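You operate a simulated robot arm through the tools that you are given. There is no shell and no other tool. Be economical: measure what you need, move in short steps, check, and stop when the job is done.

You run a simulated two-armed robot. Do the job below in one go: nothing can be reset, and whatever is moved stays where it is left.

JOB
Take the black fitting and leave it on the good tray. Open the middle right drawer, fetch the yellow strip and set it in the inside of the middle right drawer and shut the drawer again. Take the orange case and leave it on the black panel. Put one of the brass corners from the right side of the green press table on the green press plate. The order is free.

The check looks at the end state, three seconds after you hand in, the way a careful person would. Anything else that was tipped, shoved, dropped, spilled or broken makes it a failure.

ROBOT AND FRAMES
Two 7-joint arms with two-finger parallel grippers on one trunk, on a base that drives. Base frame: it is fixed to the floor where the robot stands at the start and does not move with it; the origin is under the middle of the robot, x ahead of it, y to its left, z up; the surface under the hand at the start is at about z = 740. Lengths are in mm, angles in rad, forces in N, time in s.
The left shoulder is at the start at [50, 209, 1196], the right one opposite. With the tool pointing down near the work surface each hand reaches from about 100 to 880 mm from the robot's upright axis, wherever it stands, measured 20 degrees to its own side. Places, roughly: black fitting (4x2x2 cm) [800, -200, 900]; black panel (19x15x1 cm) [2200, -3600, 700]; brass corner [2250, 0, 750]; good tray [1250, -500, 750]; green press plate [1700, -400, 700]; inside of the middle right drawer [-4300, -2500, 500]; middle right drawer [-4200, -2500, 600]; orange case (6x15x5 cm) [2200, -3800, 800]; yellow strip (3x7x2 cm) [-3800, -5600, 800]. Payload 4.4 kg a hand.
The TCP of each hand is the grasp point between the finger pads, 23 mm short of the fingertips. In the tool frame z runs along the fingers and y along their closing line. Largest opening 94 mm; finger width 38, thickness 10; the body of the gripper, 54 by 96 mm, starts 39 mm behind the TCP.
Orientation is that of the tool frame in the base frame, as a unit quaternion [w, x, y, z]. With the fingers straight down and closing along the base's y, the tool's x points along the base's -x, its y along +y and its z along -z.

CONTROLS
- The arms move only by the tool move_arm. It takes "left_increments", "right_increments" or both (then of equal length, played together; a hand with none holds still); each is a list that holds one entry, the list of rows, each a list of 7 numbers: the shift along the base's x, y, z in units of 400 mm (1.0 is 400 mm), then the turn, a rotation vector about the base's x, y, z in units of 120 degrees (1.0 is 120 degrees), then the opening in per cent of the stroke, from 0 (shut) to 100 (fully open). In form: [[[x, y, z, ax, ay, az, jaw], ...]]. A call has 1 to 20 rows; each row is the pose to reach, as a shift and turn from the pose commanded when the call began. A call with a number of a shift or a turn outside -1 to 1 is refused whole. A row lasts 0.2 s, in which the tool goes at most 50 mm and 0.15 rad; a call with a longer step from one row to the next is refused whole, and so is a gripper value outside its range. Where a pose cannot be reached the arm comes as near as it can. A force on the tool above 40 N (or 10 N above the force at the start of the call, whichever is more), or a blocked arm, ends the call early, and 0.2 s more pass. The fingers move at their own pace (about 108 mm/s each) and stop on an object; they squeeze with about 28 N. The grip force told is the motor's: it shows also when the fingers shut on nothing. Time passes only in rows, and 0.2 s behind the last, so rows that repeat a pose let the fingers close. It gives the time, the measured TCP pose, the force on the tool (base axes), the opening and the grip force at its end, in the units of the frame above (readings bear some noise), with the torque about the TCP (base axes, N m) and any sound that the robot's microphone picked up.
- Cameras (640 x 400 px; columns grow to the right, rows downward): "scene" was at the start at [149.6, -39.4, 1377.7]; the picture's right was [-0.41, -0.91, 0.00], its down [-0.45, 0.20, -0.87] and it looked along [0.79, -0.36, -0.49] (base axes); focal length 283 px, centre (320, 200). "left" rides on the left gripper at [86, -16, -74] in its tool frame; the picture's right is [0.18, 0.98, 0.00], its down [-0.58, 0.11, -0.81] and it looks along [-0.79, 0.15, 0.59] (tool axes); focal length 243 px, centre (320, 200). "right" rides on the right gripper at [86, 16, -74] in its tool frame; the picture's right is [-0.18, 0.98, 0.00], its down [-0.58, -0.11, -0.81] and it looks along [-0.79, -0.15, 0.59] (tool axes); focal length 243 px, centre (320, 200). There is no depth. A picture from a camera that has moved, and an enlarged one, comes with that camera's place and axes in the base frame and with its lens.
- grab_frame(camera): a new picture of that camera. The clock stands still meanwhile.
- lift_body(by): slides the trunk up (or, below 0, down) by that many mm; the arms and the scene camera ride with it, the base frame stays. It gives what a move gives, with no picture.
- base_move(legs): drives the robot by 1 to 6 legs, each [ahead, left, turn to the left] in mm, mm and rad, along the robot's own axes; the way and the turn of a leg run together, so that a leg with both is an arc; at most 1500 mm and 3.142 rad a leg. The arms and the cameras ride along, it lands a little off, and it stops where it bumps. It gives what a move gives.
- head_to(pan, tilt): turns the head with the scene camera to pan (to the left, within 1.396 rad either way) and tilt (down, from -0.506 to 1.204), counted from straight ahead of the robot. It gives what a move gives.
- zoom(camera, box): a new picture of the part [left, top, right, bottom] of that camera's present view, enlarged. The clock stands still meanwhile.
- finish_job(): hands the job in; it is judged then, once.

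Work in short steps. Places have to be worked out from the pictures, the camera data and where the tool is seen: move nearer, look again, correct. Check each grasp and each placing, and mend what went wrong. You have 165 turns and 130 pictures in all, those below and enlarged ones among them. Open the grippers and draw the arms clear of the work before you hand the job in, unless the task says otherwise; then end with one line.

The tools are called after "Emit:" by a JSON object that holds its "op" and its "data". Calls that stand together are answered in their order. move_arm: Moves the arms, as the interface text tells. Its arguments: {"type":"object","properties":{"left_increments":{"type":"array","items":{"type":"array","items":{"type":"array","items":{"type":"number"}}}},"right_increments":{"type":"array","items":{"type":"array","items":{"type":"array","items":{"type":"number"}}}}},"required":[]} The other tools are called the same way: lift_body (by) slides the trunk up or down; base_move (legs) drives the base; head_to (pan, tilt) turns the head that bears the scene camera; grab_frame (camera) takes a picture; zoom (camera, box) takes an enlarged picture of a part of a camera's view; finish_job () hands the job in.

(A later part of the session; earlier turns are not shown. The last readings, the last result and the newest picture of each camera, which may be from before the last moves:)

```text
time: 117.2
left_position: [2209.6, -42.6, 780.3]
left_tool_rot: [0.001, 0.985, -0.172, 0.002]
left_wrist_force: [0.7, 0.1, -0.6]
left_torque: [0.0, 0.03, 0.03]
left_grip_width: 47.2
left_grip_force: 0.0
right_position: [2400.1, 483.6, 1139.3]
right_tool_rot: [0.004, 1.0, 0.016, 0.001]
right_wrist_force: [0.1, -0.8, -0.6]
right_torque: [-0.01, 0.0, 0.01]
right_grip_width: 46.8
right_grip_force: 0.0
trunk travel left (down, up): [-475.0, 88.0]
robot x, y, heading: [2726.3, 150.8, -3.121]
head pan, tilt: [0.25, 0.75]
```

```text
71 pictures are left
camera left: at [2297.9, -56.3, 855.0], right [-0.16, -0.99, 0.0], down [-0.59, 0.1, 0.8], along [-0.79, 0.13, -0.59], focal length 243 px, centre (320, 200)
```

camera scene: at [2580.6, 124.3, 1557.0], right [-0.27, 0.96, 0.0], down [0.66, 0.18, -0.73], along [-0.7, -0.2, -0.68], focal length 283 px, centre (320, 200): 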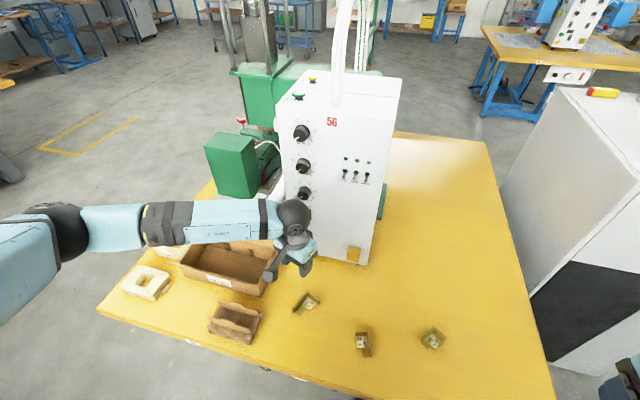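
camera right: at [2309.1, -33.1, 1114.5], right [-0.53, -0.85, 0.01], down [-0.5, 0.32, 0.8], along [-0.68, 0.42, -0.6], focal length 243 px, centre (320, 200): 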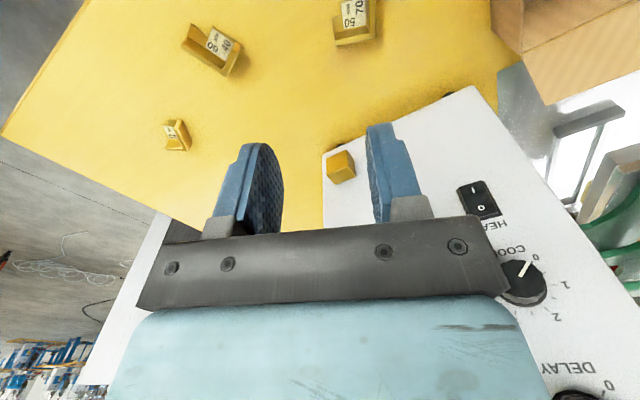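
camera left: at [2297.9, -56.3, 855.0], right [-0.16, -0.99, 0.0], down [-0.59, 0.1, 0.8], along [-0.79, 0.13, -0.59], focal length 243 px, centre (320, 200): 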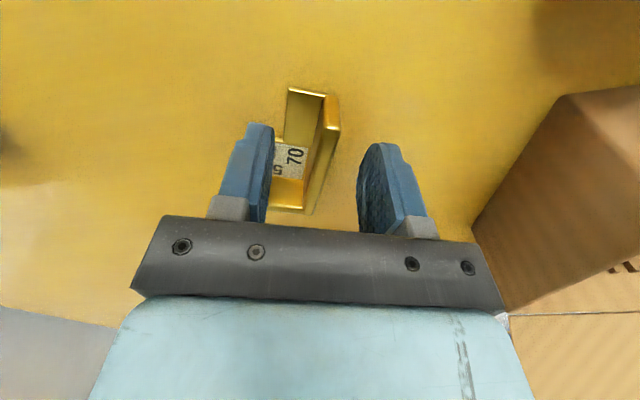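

The wall sits between the fingers. Lower 6 mm, close, then lift slightly.

Emit:
{"op": "move_arm", "data": {"left_increments": [[[0, 0, -0.008, 0, 0, 0, 50], [0, 0, -0.015, 0, 0, 0, 50], [0, 0, -0.015, 0, 0, 0, 0], [0, 0, -0.015, 0, 0, 0, 0], [0, 0, -0.015, 0, 0, 0, 0], [0, 0, 0.03, 0, 0, 0, 0], [0, 0, 0.1, 0, 0, 0, 0], [0, 0, 0.2, 0, 0, 0, 0]]]}}

Emit:
{"op": "grab_frame", "data": {"camera": "left"}}

```text
time: 119.0
left_position: [2210.4, -43.0, 858.7]
left_tool_rot: [0.0, 0.985, -0.172, 0.002]
left_wrist_force: [0.6, 0.3, -3.5]
left_torque: [-0.06, -0.02, 0.01]
left_grip_width: 8.9
left_grip_force: 27.9
right_position: [2399.0, 484.2, 1139.4]
right_tool_rot: [0.005, 1.0, 0.016, 0.001]
right_wrist_force: [0.8, 0.9, 0.0]
right_torque: [0.01, -0.01, 0.0]
right_grip_width: 47.1
right_grip_force: 0.1
trunk travel left (down, up): [-475.0, 88.0]
robot x, y, heading: [2727.9, 151.2, -3.12]
head pan, tilt: [0.25, 0.75]
```

```text
70 pictures are left
camera left: at [2298.2, -56.8, 934.6], right [-0.16, -0.99, 0.0], down [-0.59, 0.1, 0.8], along [-0.79, 0.13, -0.6], focal length 243 px, centre (320, 200)
```

left: 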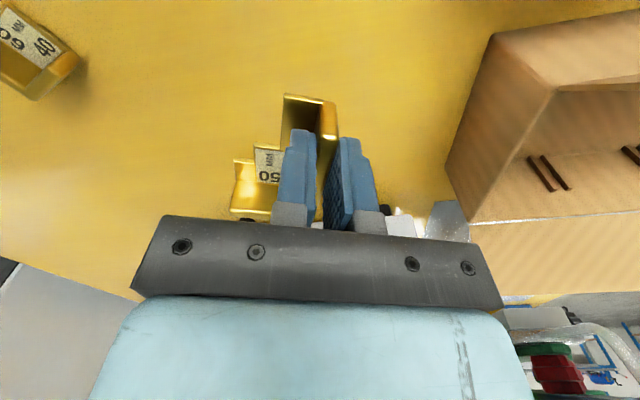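

Held firmly. Raise and retract the left hand to the carry pose.

Emit:
{"op": "move_arm", "data": {"left_increments": [[[0, 0, 0.12, 0, 0, 0, 0], [0, 0, 0.24, 0, 0, 0, 0], [0.02, -0.01, 0.35, 0, 0, 0.02, 0], [0.08, -0.05, 0.44, 0, 0, 0.04, 0], [0.14, -0.1, 0.53, 0, 0, 0.06, 0], [0.2, -0.16, 0.62, 0, 0, 0.08, 0], [0.26, -0.22, 0.7, 0, 0, 0.1, 0], [0.32, -0.28, 0.78, 0, 0, 0.12, 0], [0.38, -0.34, 0.86, 0, 0, 0.14, 0], [0.44, -0.4, 0.92, 0, 0, 0.16, 0], [0.47, -0.43, 0.95, 0, 0, 0.17, 0]]]}}

Emit:
{"op": "base_move", "data": {"legs": [[0, 1250, 0], [860, 0, 0], [0, 0, -1.585]]}}

Emit:
{"op": "head_to", "data": {"pan": 0.2, "tilt": 0.75}}

Emit:
{"op": "grab_frame", "data": {"camera": "scene"}}

```text
time: 121.4
left_position: [2397.4, -214.5, 1238.5]
left_tool_rot: [0.0, 1.0, 0.005, 0.003]
left_wrist_force: [-0.2, -0.1, -4.3]
left_torque: [-0.06, -0.09, 0.02]
left_grip_width: 8.9
left_grip_force: 28.5
right_position: [2400.9, 484.9, 1139.7]
right_tool_rot: [0.004, 1.0, 0.015, 0.001]
right_wrist_force: [-0.6, -0.2, -0.4]
right_torque: [0.01, 0.0, 0.0]
right_grip_width: 46.9
right_grip_force: 0.0
trunk travel left (down, up): [-475.0, 88.0]
robot x, y, heading: [2728.4, 149.5, -3.119]
head pan, tilt: [0.25, 0.75]
```

```text
time: 140.7
left_position: [1531.8, -774.9, 1237.8]
left_tool_rot: [-0.001, -0.7, 0.715, -0.001]
left_wrist_force: [-0.8, 0.7, -3.5]
left_torque: [-0.05, 0.06, 0.02]
left_grip_width: 9.0
left_grip_force: 27.7
right_position: [2230.7, -801.6, 1139.8]
right_tool_rot: [0.004, 0.707, -0.707, -0.003]
right_wrist_force: [0.0, 0.4, -0.9]
right_torque: [0.0, 0.01, -0.01]
right_grip_width: 46.8
right_grip_force: 0.0
trunk travel left (down, up): [-475.0, 88.0]
robot x, y, heading: [1885.5, -1118.7, 1.561]
head pan, tilt: [0.25, 0.75]
```

```text
time: 141.3
left_position: [1532.5, -775.5, 1238.8]
left_tool_rot: [-0.001, -0.7, 0.714, -0.001]
left_wrist_force: [-0.3, -0.1, -2.2]
left_torque: [-0.09, 0.01, -0.01]
left_grip_width: 8.6
left_grip_force: 28.6
right_position: [2230.8, -800.9, 1140.4]
right_tool_rot: [-0.004, -0.707, 0.707, 0.003]
right_wrist_force: [0.4, 0.2, -0.4]
right_torque: [-0.01, -0.02, -0.01]
right_grip_width: 47.0
right_grip_force: 0.1
trunk travel left (down, up): [-475.0, 88.0]
robot x, y, heading: [1887.0, -1120.5, 1.554]
head pan, tilt: [0.201, 0.75]
```

```text
69 pictures are left
camera scene: at [1870.7, -972.0, 1556.9], right [0.98, 0.19, 0.0], down [0.13, -0.67, -0.73], along [-0.14, 0.72, -0.68], focal length 283 px, centre (320, 200)
```

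scene: 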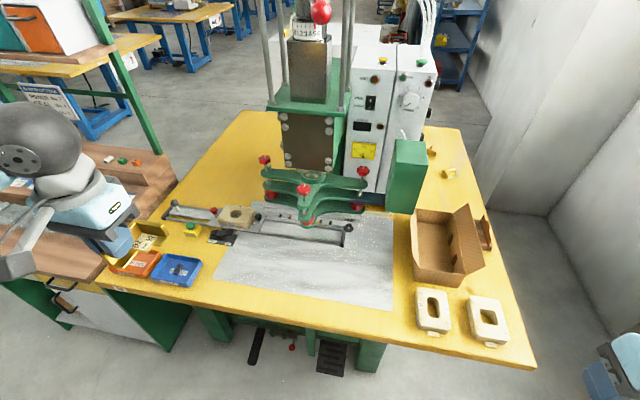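

Plate spans about x 1440–2010, y -540…-200. Drive 100 mm ahead and bring the corner over [1770,-460].

Emit:
{"op": "base_move", "data": {"legs": [[100, 0, 0]]}}

Emit:
{"op": "move_arm", "data": {"left_increments": [[[0.06, 0.06, -0.07, 0, 0, 0, 0], [0.12, 0.12, -0.14, 0, 0, 0, 0], [0.18, 0.18, -0.21, 0, 0, 0, 0], [0.24, 0.24, -0.28, 0, 0, 0, 0], [0.3, 0.3, -0.35, 0, 0, 0, 0], [0.36, 0.36, -0.42, 0, 0, 0, 0], [0.42, 0.42, -0.49, 0, 0, 0, 0], [0.48, 0.47, -0.56, 0, 0, 0, 0], [0.54, 0.5, -0.63, 0, 0, 0, 0], [0.58, 0.53, -0.7, 0, 0, 0, 0], [0.59, 0.53, -0.8, 0, 0, 0, 0], [0.59, 0.53, -0.9, 0, 0, 0, 0]]]}}

Emit:
{"op": "grab_frame", "data": {"camera": "scene"}}

```text
time: 142.5
left_position: [1532.2, -678.3, 1239.3]
left_tool_rot: [-0.001, -0.7, 0.714, -0.001]
left_wrist_force: [0.5, 0.8, -3.2]
left_torque: [-0.07, 0.06, -0.02]
left_grip_width: 9.0
left_grip_force: 27.9
right_position: [2231.8, -703.0, 1139.9]
right_tool_rot: [0.004, 0.708, -0.706, -0.002]
right_wrist_force: [0.3, 0.5, -0.7]
right_torque: [0.0, 0.0, -0.04]
right_grip_width: 47.1
right_grip_force: 0.1
trunk travel left (down, up): [-475.0, 88.0]
robot x, y, heading: [1886.7, -1018.8, 1.562]
head pan, tilt: [0.201, 0.75]
```

```text
time: 145.1
left_position: [1769.4, -464.6, 880.4]
left_tool_rot: [-0.001, -0.699, 0.715, -0.001]
left_wrist_force: [-0.4, 0.4, -3.2]
left_torque: [-0.11, 0.03, -0.02]
left_grip_width: 9.1
left_grip_force: 27.5
right_position: [2231.1, -702.2, 1138.5]
right_tool_rot: [0.005, 0.708, -0.706, -0.001]
right_wrist_force: [-0.9, 0.0, -0.4]
right_torque: [0.01, -0.02, -0.02]
right_grip_width: 47.1
right_grip_force: 0.1
trunk travel left (down, up): [-475.0, 88.0]
robot x, y, heading: [1885.1, -1021.4, 1.557]
head pan, tilt: [0.201, 0.75]
```

```text
68 pictures are left
camera scene: at [1871.8, -873.0, 1556.9], right [0.98, 0.19, 0.0], down [0.13, -0.67, -0.73], along [-0.14, 0.72, -0.68], focal length 283 px, centre (320, 200)
```

scene: 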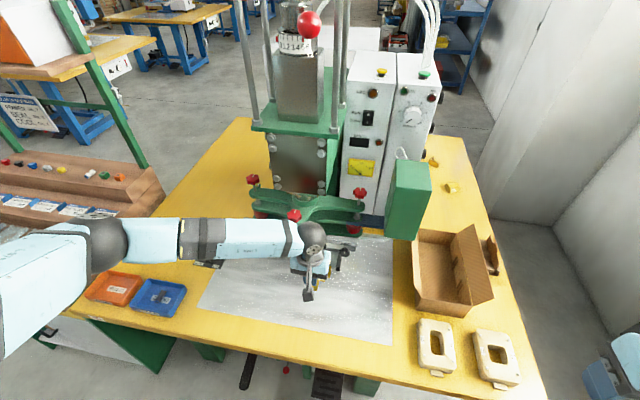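

Lower to the plate with small guarded final steps.

Emit:
{"op": "move_arm", "data": {"left_increments": [[[0, 0, -0.08, 0, 0, 0, 0], [0, 0, -0.16, 0, 0, 0, 0], [0, 0, -0.22, 0, 0, 0, 0], [0, 0, -0.24, 0, 0, 0, 0], [0, 0, -0.25, 0, 0, 0, 0], [0, 0, -0.257, 0, 0, 0, 0], [0, 0, -0.264, 0, 0, 0, 0]]]}}

Emit:
{"op": "grab_frame", "data": {"camera": "left"}}

```text
time: 146.7
left_position: [1768.5, -465.3, 773.4]
left_tool_rot: [-0.001, -0.7, 0.715, -0.002]
left_wrist_force: [-0.8, 0.7, 0.2]
left_torque: [-0.17, 0.09, -0.03]
left_grip_width: 8.8
left_grip_force: 28.1
right_position: [2231.0, -703.0, 1139.3]
right_tool_rot: [0.004, 0.708, -0.706, -0.003]
right_wrist_force: [-0.5, -0.2, -0.2]
right_torque: [-0.02, 0.01, 0.04]
right_grip_width: 47.0
right_grip_force: 0.1
trunk travel left (down, up): [-475.0, 88.0]
robot x, y, heading: [1887.3, -1020.6, 1.561]
head pan, tilt: [0.201, 0.75]
```

```text
67 pictures are left
camera left: at [1783.9, -552.3, 848.6], right [-0.99, -0.16, 0.0], down [-0.1, 0.59, 0.8], along [-0.13, 0.79, -0.59], focal length 243 px, centre (320, 200)
```

left: 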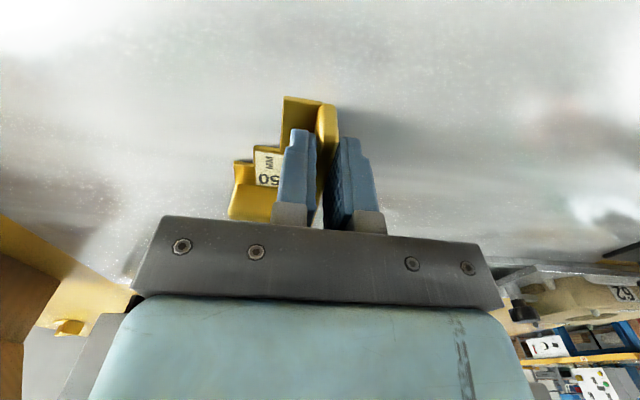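

The wrist force shows the plate now bears the weight. Open and withdraw upward.

Emit:
{"op": "move_arm", "data": {"left_increments": [[[0, 0, -0.002, 0, 0, 0, 20], [0, 0, -0.002, 0, 0, 0, 35], [0, 0, 0.06, 0, 0, 0, 35], [0, 0, 0.16, 0, 0, 0, 35], [0, 0, 0.27, 0, 0, 0, 35], [0, -0.02, 0.38, 0, 0, 0, 35], [-0.04, -0.06, 0.48, 0, 0, 0, 35], [-0.1, -0.12, 0.57, 0, 0, 0, 35], [-0.16, -0.18, 0.65, 0, 0, 0, 35]]]}}

Emit:
{"op": "zoom", "data": {"camera": "scene", "box": [190, 200, 430, 360]}}

```text
time: 148.7
left_position: [1703.3, -541.0, 1034.7]
left_tool_rot: [0.0, -0.7, 0.715, -0.001]
left_wrist_force: [-0.8, 0.1, 0.2]
left_torque: [-0.01, 0.0, -0.01]
left_grip_width: 32.9
left_grip_force: 0.0
right_position: [2231.2, -703.5, 1140.8]
right_tool_rot: [0.004, 0.708, -0.707, -0.002]
right_wrist_force: [0.0, -0.2, -0.9]
right_torque: [-0.01, 0.03, -0.03]
right_grip_width: 46.9
right_grip_force: 0.0
trunk travel left (down, up): [-475.0, 88.0]
robot x, y, heading: [1888.0, -1021.8, 1.561]
head pan, tilt: [0.201, 0.75]
```

```text
2.50 times, centred on (310, 280) of scene
camera zoom: at [1870.7, -875.6, 1557.1], right [0.98, 0.19, 0.0], down [0.13, -0.67, -0.73], along [-0.14, 0.72, -0.68], focal length 708 px, centre (345, 0)
```

zoom: 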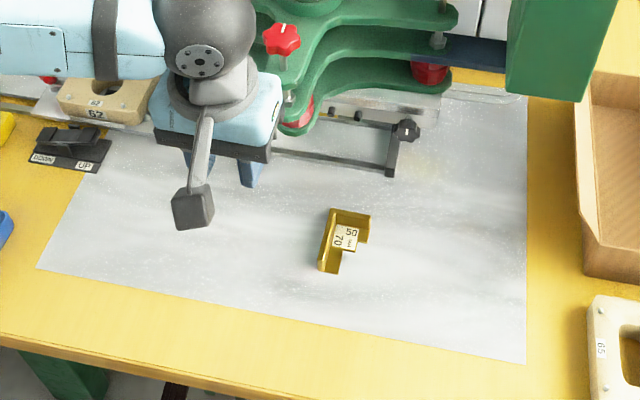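

Brass corner done. Retract the left hand, back off, and turn around to face -y toward the orange case area.

Emit:
{"op": "move_arm", "data": {"left_increments": [[[-0.06, -0.05, 0.06, 0, 0, 0, 60], [-0.12, -0.1, 0.12, 0, 0, 0, 80], [-0.18, -0.15, 0.18, 0, 0, 0, 100], [-0.25, -0.2, 0.24, 0, 0, 0, 100], [-0.32, -0.25, 0.3, 0, 0, 0, 100], [-0.38, -0.3, 0.36, 0, 0, 0, 100], [-0.42, -0.33, 0.42, 0, 0, 0, 100], [-0.42, -0.33, 0.48, 0, 0, 0, 100]]]}}

Emit:
{"op": "base_move", "data": {"legs": [[-300, 0, 0], [0, 0, 3.12]]}}

Emit:
{"op": "head_to", "data": {"pan": 0.0, "tilt": 0.35}}

Emit:
{"op": "grab_frame", "data": {"camera": "scene"}}

```text
time: 150.5
left_position: [1538.1, -671.2, 1224.7]
left_tool_rot: [0.0, -0.7, 0.714, -0.001]
left_wrist_force: [-0.2, -0.3, 0.4]
left_torque: [-0.05, 0.01, -0.03]
left_grip_width: 94.0
left_grip_force: 0.2
right_position: [2231.1, -702.4, 1138.8]
right_tool_rot: [0.005, 0.708, -0.707, -0.002]
right_wrist_force: [0.8, 0.0, 0.2]
right_torque: [-0.02, 0.02, 0.01]
right_grip_width: 47.0
right_grip_force: 0.1
trunk travel left (down, up): [-475.0, 88.0]
robot x, y, heading: [1887.5, -1019.5, 1.562]
head pan, tilt: [0.201, 0.75]
```

```text
time: 159.8
left_position: [2230.5, -1673.2, 1225.2]
left_tool_rot: [-0.001, 0.718, 0.696, 0.001]
left_wrist_force: [0.1, 0.3, 0.5]
left_torque: [-0.05, -0.01, -0.02]
left_grip_width: 94.1
left_grip_force: 0.0
right_position: [1535.1, -1632.1, 1140.2]
right_tool_rot: [0.002, 0.71, 0.704, 0.003]
right_wrist_force: [0.4, -0.2, -0.2]
right_torque: [0.01, -0.03, -0.02]
right_grip_width: 47.0
right_grip_force: 0.0
trunk travel left (down, up): [-475.0, 88.0]
robot x, y, heading: [1886.4, -1317.0, -1.592]
head pan, tilt: [0.201, 0.75]
```

```text
time: 160.7
left_position: [2230.7, -1671.2, 1224.0]
left_tool_rot: [-0.002, 0.718, 0.696, 0.001]
left_wrist_force: [-0.6, 1.0, 0.9]
left_torque: [-0.02, -0.01, -0.02]
left_grip_width: 94.0
left_grip_force: 0.0
right_position: [1536.9, -1633.1, 1138.7]
right_tool_rot: [0.003, 0.711, 0.704, 0.004]
right_wrist_force: [1.0, 0.5, -1.2]
right_torque: [0.0, -0.02, -0.02]
right_grip_width: 46.9
right_grip_force: 0.1
trunk travel left (down, up): [-475.0, 88.0]
robot x, y, heading: [1881.1, -1317.9, -1.593]
head pan, tilt: [0.0, 0.351]
```

```text
65 pictures are left
camera scene: at [1880.5, -1480.5, 1592.6], right [-1.0, 0.02, 0.0], down [0.01, 0.34, -0.94], along [-0.02, -0.94, -0.34], focal length 283 px, centre (320, 200)
```

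scene: 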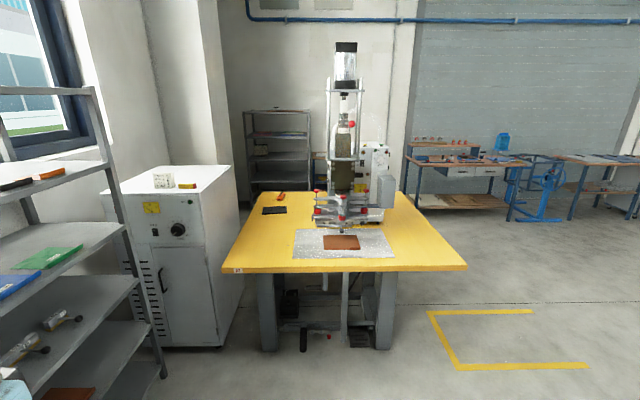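

Emit:
{"op": "zoom", "data": {"camera": "scene", "box": [220, 170, 440, 290]}}

```text
2.91 times, centred on (330, 230) of scene
camera zoom: at [1880.5, -1480.5, 1592.6], right [-1.0, 0.02, 0.0], down [0.01, 0.34, -0.94], along [-0.02, -0.94, -0.34], focal length 824 px, centre (291, 113)
```

zoom: 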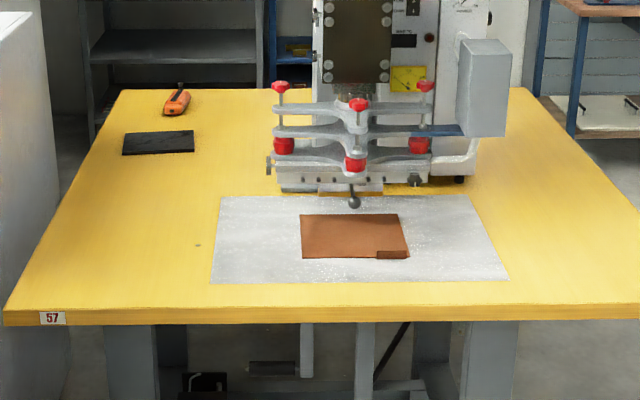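

The case and black panel lie on the left rear part of table 57, beside a cabinet; best reached from behind the table. Drive around its west side first and look.

Emit:
{"op": "base_move", "data": {"legs": [[0, -1430, 0.022], [1500, 0, 0], [1500, 0, 0], [230, 0, 0], [0, 0, 1.571]]}}

Emit:
{"op": "head_to", "data": {"pan": 0.0, "tilt": 0.4}}

Emit:
{"op": "grab_frame", "data": {"camera": "scene"}}

```text
time: 193.0
left_position: [728.9, -4193.0, 1223.9]
left_tool_rot: [-0.001, 0.007, 1.0, 0.001]
left_wrist_force: [0.8, -0.2, 0.2]
left_torque: [0.02, -0.04, 0.01]
left_grip_width: 94.0
left_grip_force: 0.0
right_position: [699.7, -4886.1, 1139.3]
right_tool_rot: [-0.002, -0.003, 1.0, 0.004]
right_wrist_force: [-0.2, -0.3, -0.4]
right_torque: [0.02, -0.02, -0.01]
right_grip_width: 47.0
right_grip_force: 0.0
trunk travel left (down, up): [-475.0, 88.0]
robot x, y, heading: [379.0, -4547.2, -0.003]
head pan, tilt: [0.0, 0.351]
```

```text
time: 193.6
left_position: [727.5, -4192.0, 1224.3]
left_tool_rot: [-0.002, 0.007, 1.0, 0.0]
left_wrist_force: [-0.3, -0.5, -0.3]
left_torque: [0.02, 0.03, -0.02]
left_grip_width: 94.0
left_grip_force: 0.0
right_position: [701.1, -4887.1, 1140.7]
right_tool_rot: [-0.001, -0.003, 1.0, 0.004]
right_wrist_force: [-0.4, 1.0, 0.2]
right_torque: [-0.03, 0.0, 0.0]
right_grip_width: 46.9
right_grip_force: 0.0
trunk travel left (down, up): [-475.0, 88.0]
robot x, y, heading: [375.9, -4541.3, 0.001]
head pan, tilt: [0.0, 0.4]
```

```text
63 pictures are left
camera scene: at [539.4, -4547.4, 1588.1], right [0.0, -1.0, 0.0], down [-0.39, 0.0, -0.92], along [0.92, 0.0, -0.39], focal length 283 px, centre (320, 200)
```

scene: 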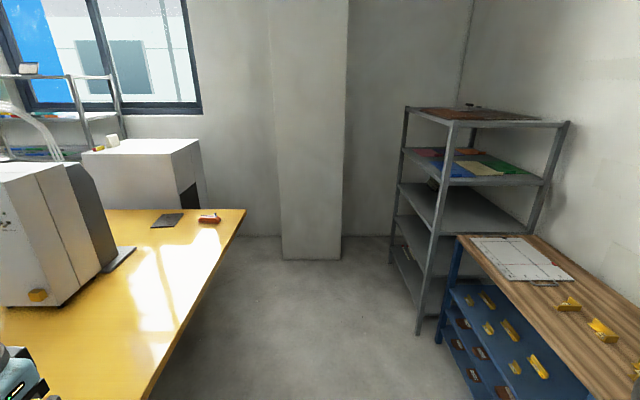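

The corridor behind the table is open (table back edge y≈-4020). Drive in and turn 0.9 rad to the left so the left arm faces case and panel.

Emit:
{"op": "base_move", "data": {"legs": [[1470, 180, 0], [0, 0, 0.9]]}}

Emit:
{"op": "head_to", "data": {"pan": 0.15, "tilt": 0.75}}

Emit:
{"op": "grab_frame", "data": {"camera": "scene"}}

```text
time: 203.3
left_position: [1818.2, -3897.0, 1225.0]
left_tool_rot: [-0.002, -0.42, 0.908, -0.001]
left_wrist_force: [0.3, 0.1, -0.2]
left_torque: [-0.03, 0.01, -0.02]
left_grip_width: 94.0
left_grip_force: 0.0
right_position: [2335.9, -4358.0, 1140.7]
right_tool_rot: [-0.003, -0.43, 0.903, 0.004]
right_wrist_force: [-0.9, -0.1, 0.3]
right_torque: [0.03, 0.0, 0.01]
right_grip_width: 47.1
right_grip_force: 0.1
trunk travel left (down, up): [-475.0, 88.0]
robot x, y, heading: [1866.6, -4386.0, 0.88]
head pan, tilt: [0.0, 0.4]
```

```text
time: 204.2
left_position: [1815.9, -3897.2, 1223.7]
left_tool_rot: [-0.002, -0.42, 0.908, -0.001]
left_wrist_force: [0.6, 0.1, 0.9]
left_torque: [-0.01, 0.0, 0.0]
left_grip_width: 94.1
left_grip_force: 0.0
right_position: [2335.8, -4359.0, 1140.0]
right_tool_rot: [-0.003, -0.43, 0.903, 0.003]
right_wrist_force: [0.0, 0.7, 0.2]
right_torque: [-0.04, 0.01, -0.02]
right_grip_width: 47.1
right_grip_force: 0.1
trunk travel left (down, up): [-475.0, 88.0]
robot x, y, heading: [1865.4, -4390.5, 0.875]
head pan, tilt: [0.15, 0.75]
```

```text
62 pictures are left
camera scene: at [1953.1, -4268.1, 1557.1], right [0.86, -0.52, 0.0], down [-0.35, -0.58, -0.73], along [0.38, 0.63, -0.68], focal length 283 px, centre (320, 200)
```

scene: 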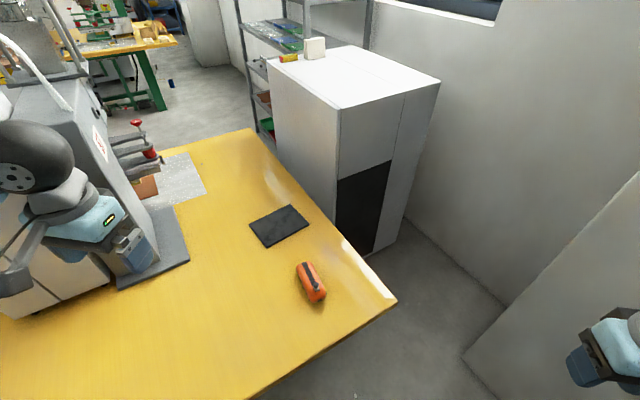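

Zoom on the case and the panel.

Emit:
{"op": "zoom", "data": {"camera": "scene", "box": [220, 180, 400, 320]}}

```text
2.86 times, centred on (310, 250) of scene
camera zoom: at [1953.1, -4268.1, 1557.1], right [0.86, -0.52, 0.0], down [-0.35, -0.58, -0.73], along [0.38, 0.63, -0.68], focal length 809 px, centre (349, 57)
```

zoom: 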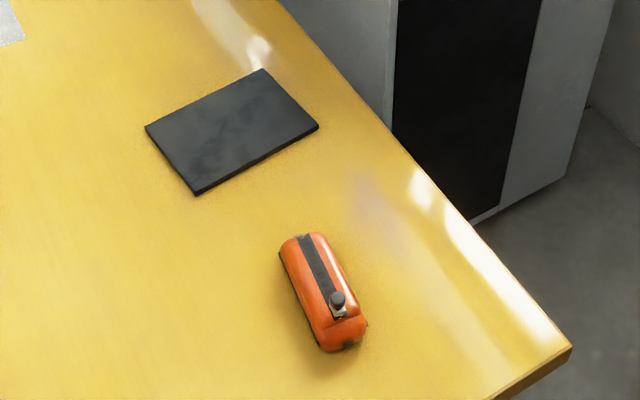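

Case: centre ~[2178,-3843], axis 12° off y. Panel: centre ~[2198,-3557], long side ~6° from x. Move the base slightly nearer.

Emit:
{"op": "base_move", "data": {"legs": [[90, 35, 0]]}}

Emit:
{"op": "grab_frame", "data": {"camera": "scene"}}

```text
time: 205.4
left_position: [1843.0, -3828.3, 1228.3]
left_tool_rot: [0.0, -0.425, 0.905, 0.003]
left_wrist_force: [-0.2, -0.1, -0.8]
left_torque: [0.0, -0.02, 0.01]
left_grip_width: 93.9
left_grip_force: 0.0
right_position: [2364.5, -4284.9, 1139.8]
right_tool_rot: [-0.002, -0.435, 0.901, 0.007]
right_wrist_force: [0.7, 0.0, 0.0]
right_torque: [-0.03, 0.03, 0.02]
right_grip_width: 47.2
right_grip_force: 0.1
trunk travel left (down, up): [-475.0, 88.0]
robot x, y, heading: [1900.0, -4311.9, 0.887]
head pan, tilt: [0.15, 0.75]
stopped in leg 1: the robot was blocked; the commanded pose is now the measured one
```

```text
60 pictures are left
camera scene: at [1981.5, -4201.2, 1558.5], right [0.86, -0.51, 0.0], down [-0.35, -0.58, -0.74], along [0.37, 0.64, -0.68], focal length 283 px, centre (320, 200)
```

scene: 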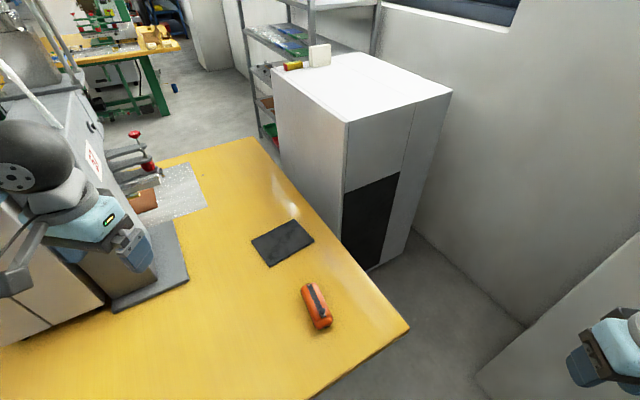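

Contact stopped the base; table contents are unmoved. Back off 20 mm, then bring the left hand over the case.

Emit:
{"op": "base_move", "data": {"legs": [[-20, 0, 0]]}}

Emit:
{"op": "move_arm", "data": {"left_increments": [[[0.085, 0, 0.0, 0, 0, 0.02, 100], [0.17, 0, 0, 0, 0, 0.04, 100], [0.255, 0, 0, 0, 0, 0.06, 100], [0.34, 0, -0.05, 0, 0, 0.08, 100], [0.42, 0, -0.1, 0, 0, 0.1, 100], [0.5, -0.01, -0.16, 0, 0, 0.12, 100], [0.58, -0.01, -0.23, 0, 0, 0.14, 100], [0.66, -0.01, -0.3, 0, 0, 0.16, 100], [0.74, -0.01, -0.38, 0, 0, 0.18, 100], [0.81, -0.01, -0.46, 0, 0, 0.2, 100], [0.86, -0.01, -0.55, 0, 0, 0.223, 100], [0.86, -0.01, -0.65, 0, 0, 0.223, 100]]]}}

Emit:
{"op": "grab_frame", "data": {"camera": "left"}}

Emit:
{"op": "grab_frame", "data": {"camera": "scene"}}

```text
time: 206.2
left_position: [1833.3, -3828.7, 1222.1]
left_tool_rot: [-0.003, -0.423, 0.906, -0.003]
left_wrist_force: [-0.3, 0.3, -0.3]
left_torque: [-0.04, 0.02, -0.02]
left_grip_width: 93.8
left_grip_force: 0.1
right_position: [2354.5, -4288.7, 1138.3]
right_tool_rot: [-0.006, -0.433, 0.901, 0.003]
right_wrist_force: [0.7, 0.9, -0.5]
right_torque: [-0.01, 0.02, 0.01]
right_grip_width: 47.0
right_grip_force: 0.1
trunk travel left (down, up): [-475.0, 88.0]
robot x, y, heading: [1887.8, -4321.6, 0.886]
head pan, tilt: [0.15, 0.75]
```

```text
time: 208.8
left_position: [2174.5, -3835.8, 964.4]
left_tool_rot: [-0.001, -0.622, 0.783, -0.002]
left_wrist_force: [0.4, 0.3, 0.2]
left_torque: [0.0, -0.02, -0.02]
left_grip_width: 93.8
left_grip_force: 0.0
right_position: [2353.2, -4291.5, 1139.0]
right_tool_rot: [-0.004, -0.433, 0.901, 0.004]
right_wrist_force: [0.0, 0.5, 0.2]
right_torque: [-0.01, -0.01, -0.04]
right_grip_width: 47.0
right_grip_force: 0.1
trunk travel left (down, up): [-475.0, 88.0]
robot x, y, heading: [1882.2, -4323.8, 0.89]
head pan, tilt: [0.15, 0.75]
```

```text
59 pictures are left
camera left: at [2171.8, -3923.9, 1039.8], right [-1.0, 0.04, 0.0], down [0.02, 0.59, 0.8], along [0.04, 0.8, -0.59], focal length 243 px, centre (320, 200)
```

left: 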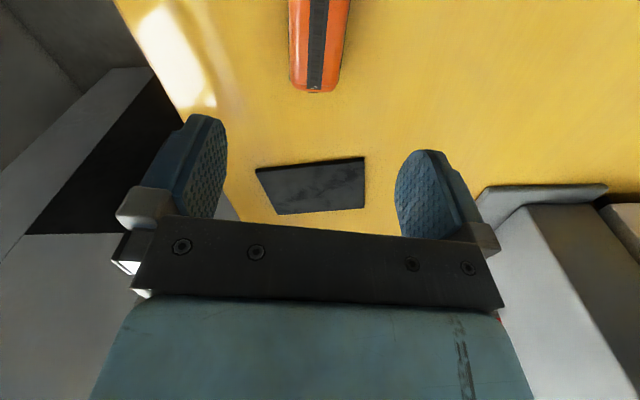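

```text
58 pictures are left
camera scene: at [1969.1, -4202.6, 1557.0], right [0.86, -0.51, 0.0], down [-0.35, -0.59, -0.73], along [0.37, 0.63, -0.68], focal length 283 px, centre (320, 200)
```

scene: 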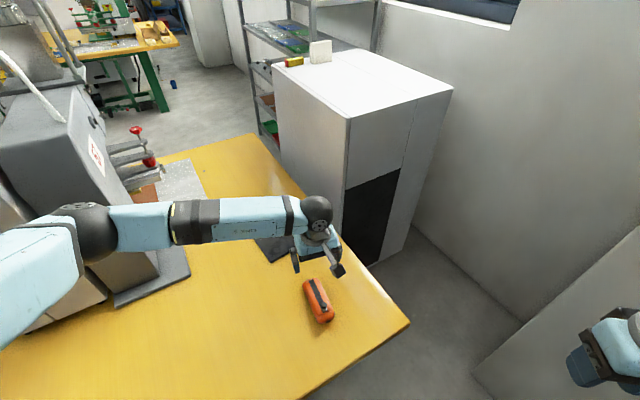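

Case between finger lines at x≈2180. Descend over it and close.

Emit:
{"op": "move_arm", "data": {"left_increments": [[[0.006, -0.006, -0.1, 0, 0, 0.015, 100], [0.012, -0.012, -0.2, 0, 0, 0.03, 100], [0.012, -0.012, -0.3, 0, 0, 0.03, 100], [0.012, -0.012, -0.38, 0, 0, 0.03, 100], [0.012, -0.012, -0.44, 0, 0, 0.03, 100], [0.012, -0.012, -0.485, 0, 0, 0.03, 100]]]}}

Emit:
{"op": "grab_frame", "data": {"camera": "left"}}

```text
time: 210.2
left_position: [2179.3, -3842.3, 770.3]
left_tool_rot: [-0.001, -0.645, 0.764, -0.002]
left_wrist_force: [0.3, 0.3, 0.2]
left_torque: [-0.01, 0.02, -0.03]
left_grip_width: 94.0
left_grip_force: 0.1
right_position: [2352.8, -4290.1, 1140.3]
right_tool_rot: [-0.004, -0.434, 0.901, 0.004]
right_wrist_force: [0.3, -0.1, -0.5]
right_torque: [-0.03, 0.0, -0.01]
right_grip_width: 46.7
right_grip_force: 0.1
trunk travel left (down, up): [-475.0, 88.0]
robot x, y, heading: [1886.7, -4324.5, 0.884]
head pan, tilt: [0.15, 0.75]
```

```text
57 pictures are left
camera left: at [2182.2, -3930.5, 846.5], right [-1.0, -0.02, 0.0], down [-0.01, 0.59, 0.8], along [-0.01, 0.8, -0.59], focal length 243 px, centre (320, 200)
```

left: 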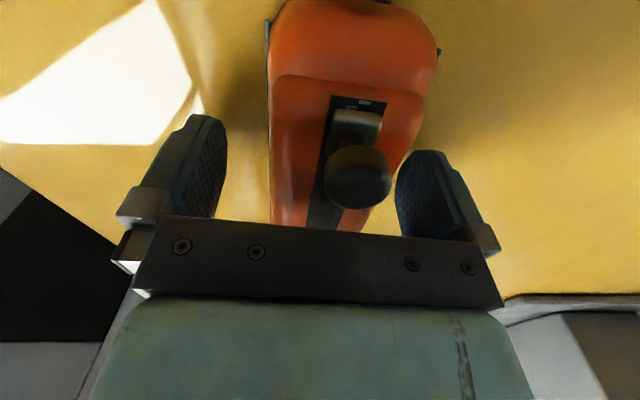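

Case is between the pads; close and lift.

Emit:
{"op": "move_arm", "data": {"left_increments": [[[0, 0, 0, 0, 0, 0, 40], [0, 0, 0, 0, 0, 0, 0], [0, 0, 0, 0, 0, 0, 0], [0, 0, 0, 0, 0, 0, 0], [0, 0, 0.05, 0, 0, 0, 0], [0, 0, 0.12, 0, 0, 0, 0], [0, 0, 0.2, 0, 0, 0, 0]]]}}

Emit:
{"op": "grab_frame", "data": {"camera": "scene"}}

```text
time: 211.8
left_position: [2178.1, -3843.0, 851.5]
left_tool_rot: [-0.002, -0.646, 0.763, -0.002]
left_wrist_force: [0.0, -0.4, -1.4]
left_torque: [-0.02, -0.01, 0.02]
left_grip_width: 55.7
left_grip_force: 27.6
right_position: [2352.0, -4291.2, 1139.5]
right_tool_rot: [-0.004, -0.433, 0.901, 0.004]
right_wrist_force: [-1.1, -0.7, -1.1]
right_torque: [0.02, 0.0, 0.0]
right_grip_width: 47.1
right_grip_force: 0.1
trunk travel left (down, up): [-475.0, 88.0]
robot x, y, heading: [1886.0, -4328.6, 0.886]
head pan, tilt: [0.15, 0.75]
```

```text
56 pictures are left
camera scene: at [1969.2, -4203.5, 1557.0], right [0.86, -0.51, 0.0], down [-0.35, -0.59, -0.73], along [0.37, 0.63, -0.68], focal length 283 px, centre (320, 200)
```

scene: 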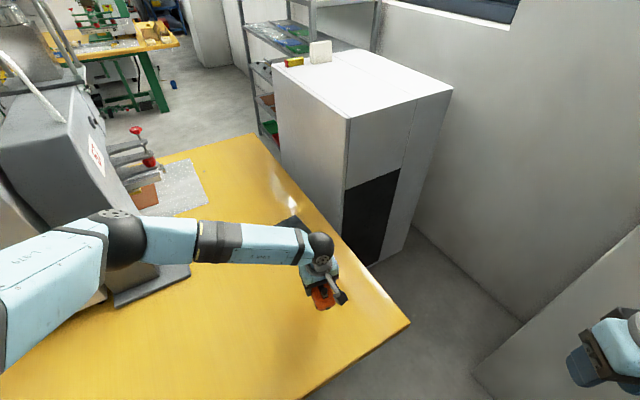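

Held (55.7 mm). Carry over the panel while rotating -74° so the case lies along the panel's long side.

Emit:
{"op": "move_arm", "data": {"left_increments": [[[0.003, 0.05, 0.04, 0, 0, -0.05, 0], [0.007, 0.11, 0.08, 0, 0, -0.1, 0], [0.01, 0.17, 0.1, 0, 0, -0.15, 0], [0.014, 0.23, 0.1, 0, 0, -0.2, 0], [0.018, 0.29, 0.1, 0, 0, -0.25, 0], [0.022, 0.35, 0.1, 0, 0, -0.3, 0], [0.026, 0.41, 0.1, 0, 0, -0.36, 0], [0.03, 0.47, 0.1, 0, 0, -0.42, 0], [0.034, 0.53, 0.1, 0, 0, -0.48, 0], [0.038, 0.59, 0.1, 0, 0, -0.54, 0], [0.042, 0.65, 0.1, 0, 0, -0.58, 0], [0.045, 0.7, 0.1, 0, 0, -0.62, 0], [0.045, 0.7, 0.1, 0, 0, -0.62, 0]]]}}

Emit:
{"op": "grab_frame", "data": {"camera": "scene"}}

Emit:
{"op": "grab_frame", "data": {"camera": "left"}}

```text
time: 214.6
left_position: [2172.1, -3613.8, 937.1]
left_tool_rot: [0.011, -0.192, 0.981, 0.021]
left_wrist_force: [0.1, 0.0, 0.1]
left_torque: [-0.02, 0.02, -0.01]
left_grip_width: 55.6
left_grip_force: 28.2
left hand out of reach, approached as far as the arm can: row 9, 10, 11, 12, 13
right_position: [2350.9, -4291.7, 1140.1]
right_tool_rot: [-0.003, -0.434, 0.901, 0.003]
right_wrist_force: [-0.1, 0.1, 0.0]
right_torque: [0.02, 0.03, 0.01]
right_grip_width: 46.6
right_grip_force: 0.2
trunk travel left (down, up): [-475.0, 88.0]
robot x, y, heading: [1886.8, -4321.6, 0.89]
head pan, tilt: [0.15, 0.75]
```

```text
55 pictures are left
camera scene: at [1967.3, -4204.1, 1557.0], right [0.86, -0.51, 0.0], down [-0.35, -0.59, -0.73], along [0.37, 0.63, -0.68], focal length 283 px, centre (320, 200)
```

scene: 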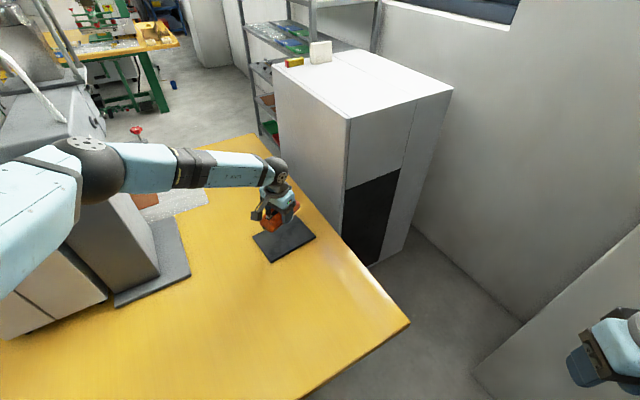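

```text
54 pictures are left
camera left: at [2098.5, -3664.4, 1009.2], right [-0.54, 0.84, 0.03], down [0.49, 0.28, 0.83], along [0.69, 0.46, -0.56], focal length 243 px, centre (320, 200)
```

left: 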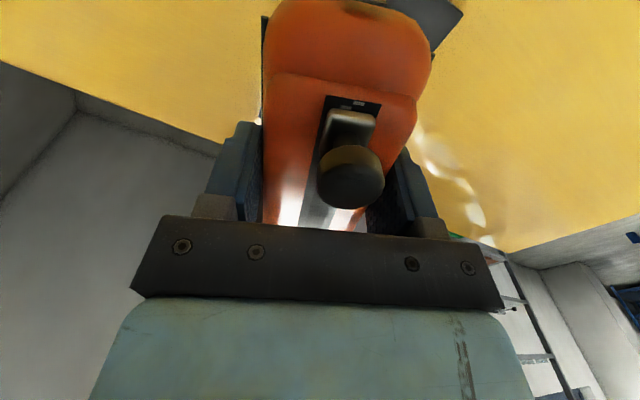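

Arm is at full stretch. Shift the base 150 mm along the table (+x) and lower the trunk 80 mm.

Emit:
{"op": "base_move", "data": {"legs": [[90, -118, 0]]}}

Emit:
{"op": "lift_body", "data": {"by": -80}}

Emit:
{"op": "grab_frame", "data": {"camera": "scene"}}

```text
time: 216.3
left_position: [2319.5, -3616.6, 936.2]
left_tool_rot: [0.01, -0.194, 0.981, 0.02]
left_wrist_force: [-1.0, 0.0, -0.3]
left_torque: [-0.01, 0.0, 0.02]
left_grip_width: 55.6
left_grip_force: 28.3
right_position: [2499.2, -4295.7, 1139.9]
right_tool_rot: [-0.004, -0.434, 0.901, 0.004]
right_wrist_force: [0.3, 0.1, -0.1]
right_torque: [0.02, 0.01, -0.01]
right_grip_width: 46.8
right_grip_force: 0.0
trunk travel left (down, up): [-475.0, 88.0]
robot x, y, heading: [2031.9, -4327.7, 0.884]
head pan, tilt: [0.15, 0.75]
```

```text
time: 217.5
left_position: [2319.1, -3616.2, 857.0]
left_tool_rot: [0.011, -0.194, 0.981, 0.023]
left_wrist_force: [-0.4, -0.6, -0.6]
left_torque: [-0.01, -0.01, 0.0]
left_grip_width: 55.5
left_grip_force: 28.2
right_position: [2500.4, -4295.2, 1060.0]
right_tool_rot: [-0.004, -0.434, 0.901, 0.004]
right_wrist_force: [-0.4, -0.9, 0.2]
right_torque: [-0.01, 0.02, -0.05]
right_grip_width: 47.0
right_grip_force: 0.0
trunk travel left (down, up): [-395.0, 168.0]
robot x, y, heading: [2033.4, -4327.4, 0.89]
head pan, tilt: [0.15, 0.75]
```

```text
53 pictures are left
camera scene: at [2117.1, -4207.8, 1477.0], right [0.86, -0.51, 0.0], down [-0.35, -0.59, -0.73], along [0.37, 0.63, -0.68], focal length 283 px, centre (320, 200)
```

scene: 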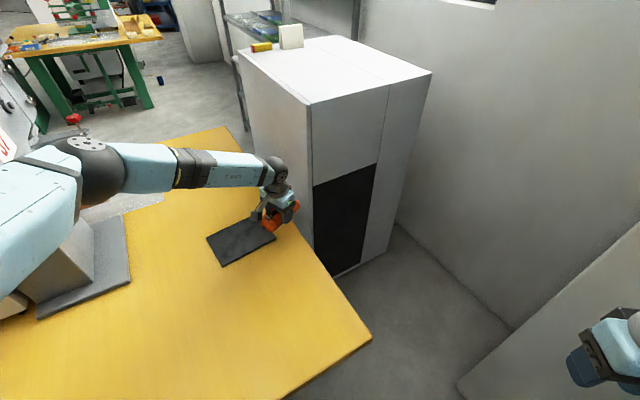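

Move the case back over the panel centre [2196,-3563].

Emit:
{"op": "move_arm", "data": {"left_increments": [[[-0.08, 0.03, 0.0, 0, 0, 0, 0], [-0.16, 0.06, 0.0, 0, 0, 0, 0], [-0.24, 0.1, 0.0, 0, 0, 0, 0], [-0.307, 0.13, 0, 0, 0, 0, 0], [-0.307, 0.13, 0, 0, 0, 0, 0]]]}}

```text
time: 218.7
left_position: [2232.7, -3582.7, 857.3]
left_tool_rot: [0.011, -0.195, 0.981, 0.021]
left_wrist_force: [-0.4, 0.8, -1.6]
left_torque: [-0.03, 0.02, -0.01]
left_grip_width: 55.6
left_grip_force: 28.8
left hand out of reach, approached as far as the arm can: row 3, 4, 5
right_position: [2500.2, -4295.8, 1058.8]
right_tool_rot: [-0.004, -0.434, 0.901, 0.004]
right_wrist_force: [-0.5, 0.7, 0.2]
right_torque: [-0.02, -0.01, -0.03]
right_grip_width: 47.5
right_grip_force: 0.1
trunk travel left (down, up): [-395.0, 168.0]
robot x, y, heading: [2034.4, -4329.2, 0.883]
head pan, tilt: [0.15, 0.75]
```

Raise the hand 150 mm, then lower the trunk by the same to gain horizontal reach.

Emit:
{"op": "move_arm", "data": {"left_increments": [[[0, 0, 0.1, 0, 0, 0, 0], [0, 0, 0.2, 0, 0, 0, 0], [0, 0, 0.3, 0, 0, 0, 0], [0, 0, 0.375, 0, 0, 0, 0]]]}}

Emit:
{"op": "lift_body", "data": {"by": -140}}

Emit:
{"op": "move_arm", "data": {"left_increments": [[[-0.04, 0.02, 0.0, 0, 0, 0, 0], [-0.07, 0.04, 0.0, -0.01, 0, -0.03, 0], [-0.09, 0.05, 0.0, -0.02, 0, -0.06, 0], [-0.09, 0.05, 0, -0.0235, 0, -0.09, 0], [-0.09, 0.05, 0, -0.0235, 0, -0.12, 0], [-0.09, 0.05, 0, -0.0235, 0, -0.133, 0]]]}}

Emit:
{"op": "grab_frame", "data": {"camera": "scene"}}

```text
time: 219.7
left_position: [2233.1, -3580.9, 1005.1]
left_tool_rot: [0.009, -0.194, 0.981, 0.023]
left_wrist_force: [-0.3, 0.4, -1.3]
left_torque: [0.01, 0.02, 0.0]
left_grip_width: 55.8
left_grip_force: 27.9
right_position: [2500.3, -4296.7, 1060.3]
right_tool_rot: [-0.003, -0.434, 0.901, 0.004]
right_wrist_force: [-0.1, -0.2, -0.8]
right_torque: [0.0, 0.06, 0.01]
right_grip_width: 47.0
right_grip_force: 0.1
trunk travel left (down, up): [-395.0, 168.0]
robot x, y, heading: [2033.6, -4330.6, 0.888]
head pan, tilt: [0.15, 0.75]
```

```text
time: 221.4
left_position: [2232.5, -3580.6, 866.2]
left_tool_rot: [0.011, -0.194, 0.981, 0.021]
left_wrist_force: [-0.8, -0.3, -1.0]
left_torque: [0.0, -0.01, 0.0]
left_grip_width: 55.8
left_grip_force: 27.8
right_position: [2501.0, -4294.4, 919.3]
right_tool_rot: [-0.004, -0.435, 0.901, 0.004]
right_wrist_force: [-0.4, -0.5, -0.4]
right_torque: [-0.01, 0.01, 0.02]
right_grip_width: 46.8
right_grip_force: 0.0
trunk travel left (down, up): [-255.0, 308.0]
robot x, y, heading: [2035.5, -4329.4, 0.89]
head pan, tilt: [0.15, 0.75]
```

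```text
time: 222.8
left_position: [2217.6, -3572.8, 864.6]
left_tool_rot: [0.01, -0.195, 0.981, 0.021]
left_wrist_force: [-0.1, -0.5, -0.4]
left_torque: [-0.04, 0.04, 0.01]
left_grip_width: 55.7
left_grip_force: 28.1
left hand out of reach, approached as far as the arm can: row 2, 3, 4, 5, 6
right_position: [2501.0, -4294.6, 918.6]
right_tool_rot: [-0.004, -0.434, 0.901, 0.004]
right_wrist_force: [-0.1, -0.6, -1.1]
right_torque: [0.01, 0.02, -0.01]
right_grip_width: 47.1
right_grip_force: 0.0
trunk travel left (down, up): [-255.0, 308.0]
robot x, y, heading: [2036.0, -4326.9, 0.888]
head pan, tilt: [0.15, 0.75]
```

```text
52 pictures are left
camera scene: at [2117.1, -4207.6, 1337.0], right [0.86, -0.51, 0.0], down [-0.35, -0.59, -0.73], along [0.37, 0.63, -0.68], focal length 283 px, centre (320, 200)
```

scene: 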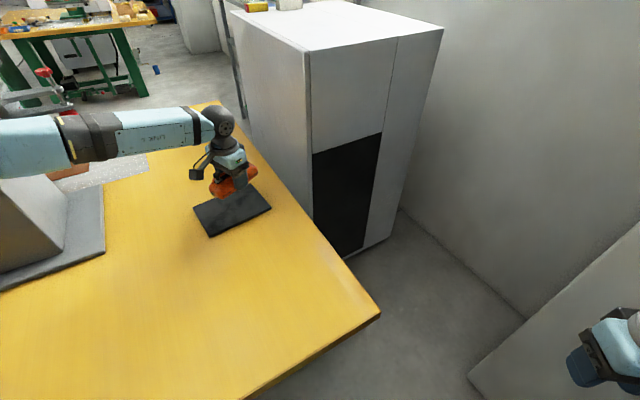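

The wrist yaw limit holds the case 16° off the panel axis, which still fits (80<92, 50<70 mm). Nudge the base so the case is centred instead.

Emit:
{"op": "base_move", "data": {"legs": [[-5, 24, 0]]}}

Emit:
{"op": "zoom", "data": {"camera": "scene", "box": [150, 90, 310, 250]}}

Emit:
{"op": "grab_frame", "data": {"camera": "left"}}

```text
time: 223.7
left_position: [2195.4, -3562.2, 864.3]
left_tool_rot: [0.011, -0.195, 0.981, 0.021]
left_wrist_force: [-0.5, 0.3, -0.7]
left_torque: [0.01, -0.02, 0.01]
left_grip_width: 55.5
left_grip_force: 27.8
right_position: [2477.2, -4284.7, 919.5]
right_tool_rot: [-0.003, -0.435, 0.9, 0.004]
right_wrist_force: [0.4, 0.3, -0.4]
right_torque: [-0.01, -0.02, 0.0]
right_grip_width: 47.2
right_grip_force: 0.1
trunk travel left (down, up): [-255.0, 308.0]
robot x, y, heading: [2013.2, -4318.1, 0.888]
head pan, tilt: [0.15, 0.75]
```

```text
2.50 times, centred on (230, 170) of scene
camera zoom: at [2095.1, -4196.5, 1337.0], right [0.86, -0.51, 0.0], down [-0.35, -0.59, -0.73], along [0.37, 0.63, -0.68], focal length 708 px, centre (545, 275)
```

zoom: 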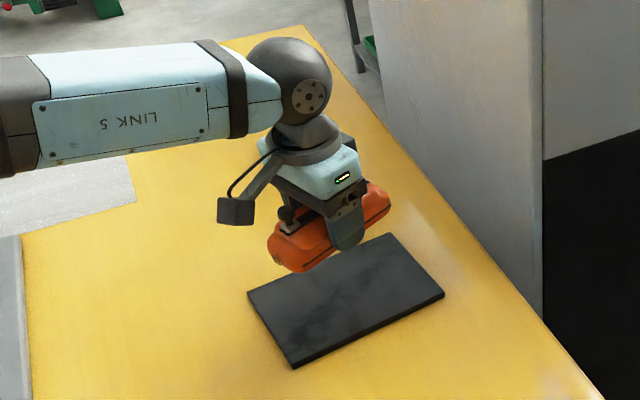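

```text
50 pictures are left
camera left: at [2122.7, -3613.2, 936.6], right [-0.55, 0.84, 0.03], down [0.49, 0.29, 0.83], along [0.68, 0.47, -0.56], focal length 243 px, centre (320, 200)
```

left: 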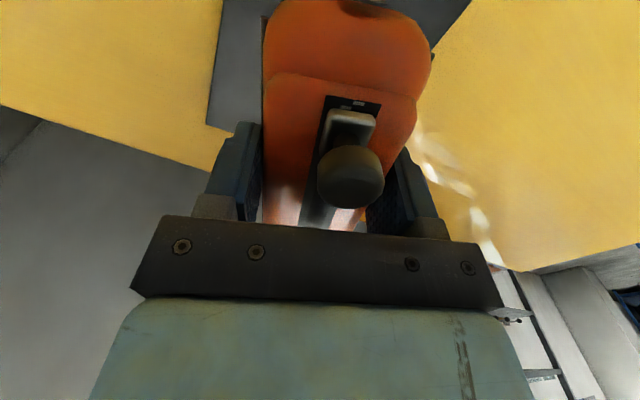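

Panel centre confirmed [2191,-3564]; hand at [2195,-3562]. Lower guarded.

Emit:
{"op": "move_arm", "data": {"left_increments": [[[0, 0, -0.07, 0, 0, 0, 0], [0, 0, -0.14, 0, 0, 0, 0], [0, 0, -0.18, 0, 0, 0, 0], [0, 0, -0.195, 0, 0, 0, 0], [0, 0, -0.205, 0, 0, 0, 0], [0, 0, -0.212, 0, 0, 0, 0]]]}}

Emit:
{"op": "zoom", "data": {"camera": "scene", "box": [150, 90, 310, 250]}}

```text
time: 225.1
left_position: [2197.3, -3562.5, 781.3]
left_tool_rot: [0.012, -0.195, 0.98, 0.023]
left_wrist_force: [2.0, 1.7, 13.7]
left_torque: [-0.66, 0.61, 0.02]
left_grip_width: 55.8
left_grip_force: 28.3
right_position: [2477.8, -4286.1, 920.7]
right_tool_rot: [-0.004, -0.435, 0.901, 0.005]
right_wrist_force: [0.0, -0.5, -0.4]
right_torque: [0.04, -0.01, 0.0]
right_grip_width: 46.8
right_grip_force: 0.1
trunk travel left (down, up): [-255.0, 308.0]
robot x, y, heading: [2013.0, -4317.5, 0.891]
head pan, tilt: [0.15, 0.75]
```

```text
2.50 times, centred on (230, 170) of scene
camera zoom: at [2095.5, -4198.2, 1337.4], right [0.86, -0.51, 0.0], down [-0.35, -0.59, -0.73], along [0.37, 0.63, -0.68], focal length 708 px, centre (545, 275)
```

zoom: 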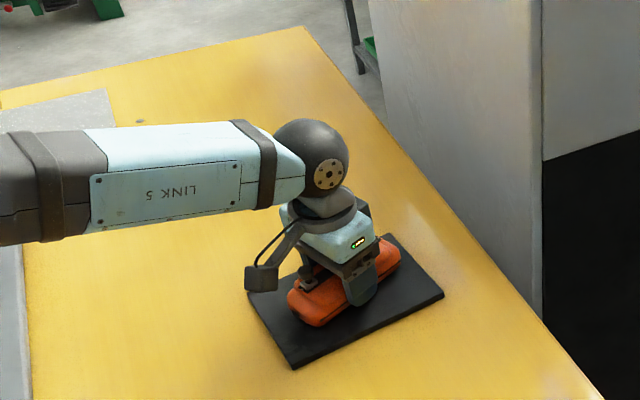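

Contact with 14 N and the case is well inside the panel. Open and withdraw straight up, then back.

Emit:
{"op": "move_arm", "data": {"left_increments": [[[0, 0, 0.002, 0, 0, 0, 40], [0, 0, 0.002, 0, 0, 0, 100], [0, 0, 0.002, 0, 0, 0, 100], [0, 0, 0.06, 0, 0, 0, 100], [0, 0, 0.15, 0, 0, 0, 100], [0, 0, 0.25, 0, 0, 0, 100], [0, -0.04, 0.35, 0, 0, 0.02, 100], [-0.02, -0.1, 0.44, 0, 0, 0.05, 100], [-0.05, -0.17, 0.52, 0, 0, 0.08, 100], [-0.08, -0.25, 0.6, 0, 0, 0.11, 100], [-0.12, -0.33, 0.67, 0, 0, 0.14, 100]]]}}

Emit:
{"op": "zoom", "data": {"camera": "scene", "box": [150, 90, 310, 250]}}

```text
time: 227.5
left_position: [2149.8, -3694.1, 1049.0]
left_tool_rot: [0.006, -0.336, 0.941, 0.023]
left_wrist_force: [0.4, -0.3, 0.4]
left_torque: [0.0, 0.01, 0.03]
left_grip_width: 93.8
left_grip_force: 0.1
right_position: [2478.4, -4285.7, 919.5]
right_tool_rot: [-0.004, -0.434, 0.901, 0.005]
right_wrist_force: [0.4, 0.9, 0.3]
right_torque: [0.01, 0.02, 0.04]
right_grip_width: 47.1
right_grip_force: 0.1
trunk travel left (down, up): [-255.0, 308.0]
robot x, y, heading: [2012.5, -4319.4, 0.887]
head pan, tilt: [0.15, 0.75]
```

```text
2.50 times, centred on (230, 170) of scene
camera zoom: at [2095.0, -4197.5, 1337.1], right [0.86, -0.51, 0.0], down [-0.35, -0.59, -0.73], along [0.37, 0.63, -0.68], focal length 708 px, centre (545, 275)
```

zoom: 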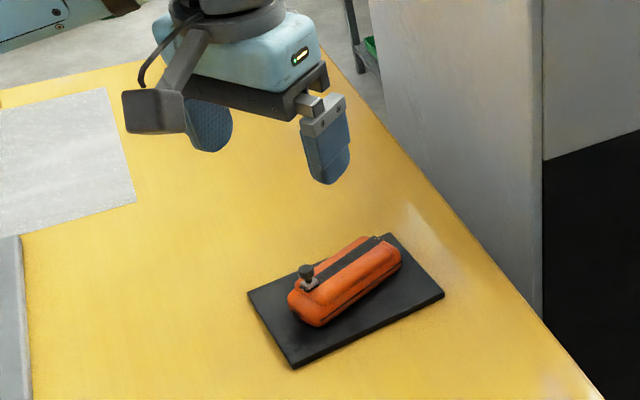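

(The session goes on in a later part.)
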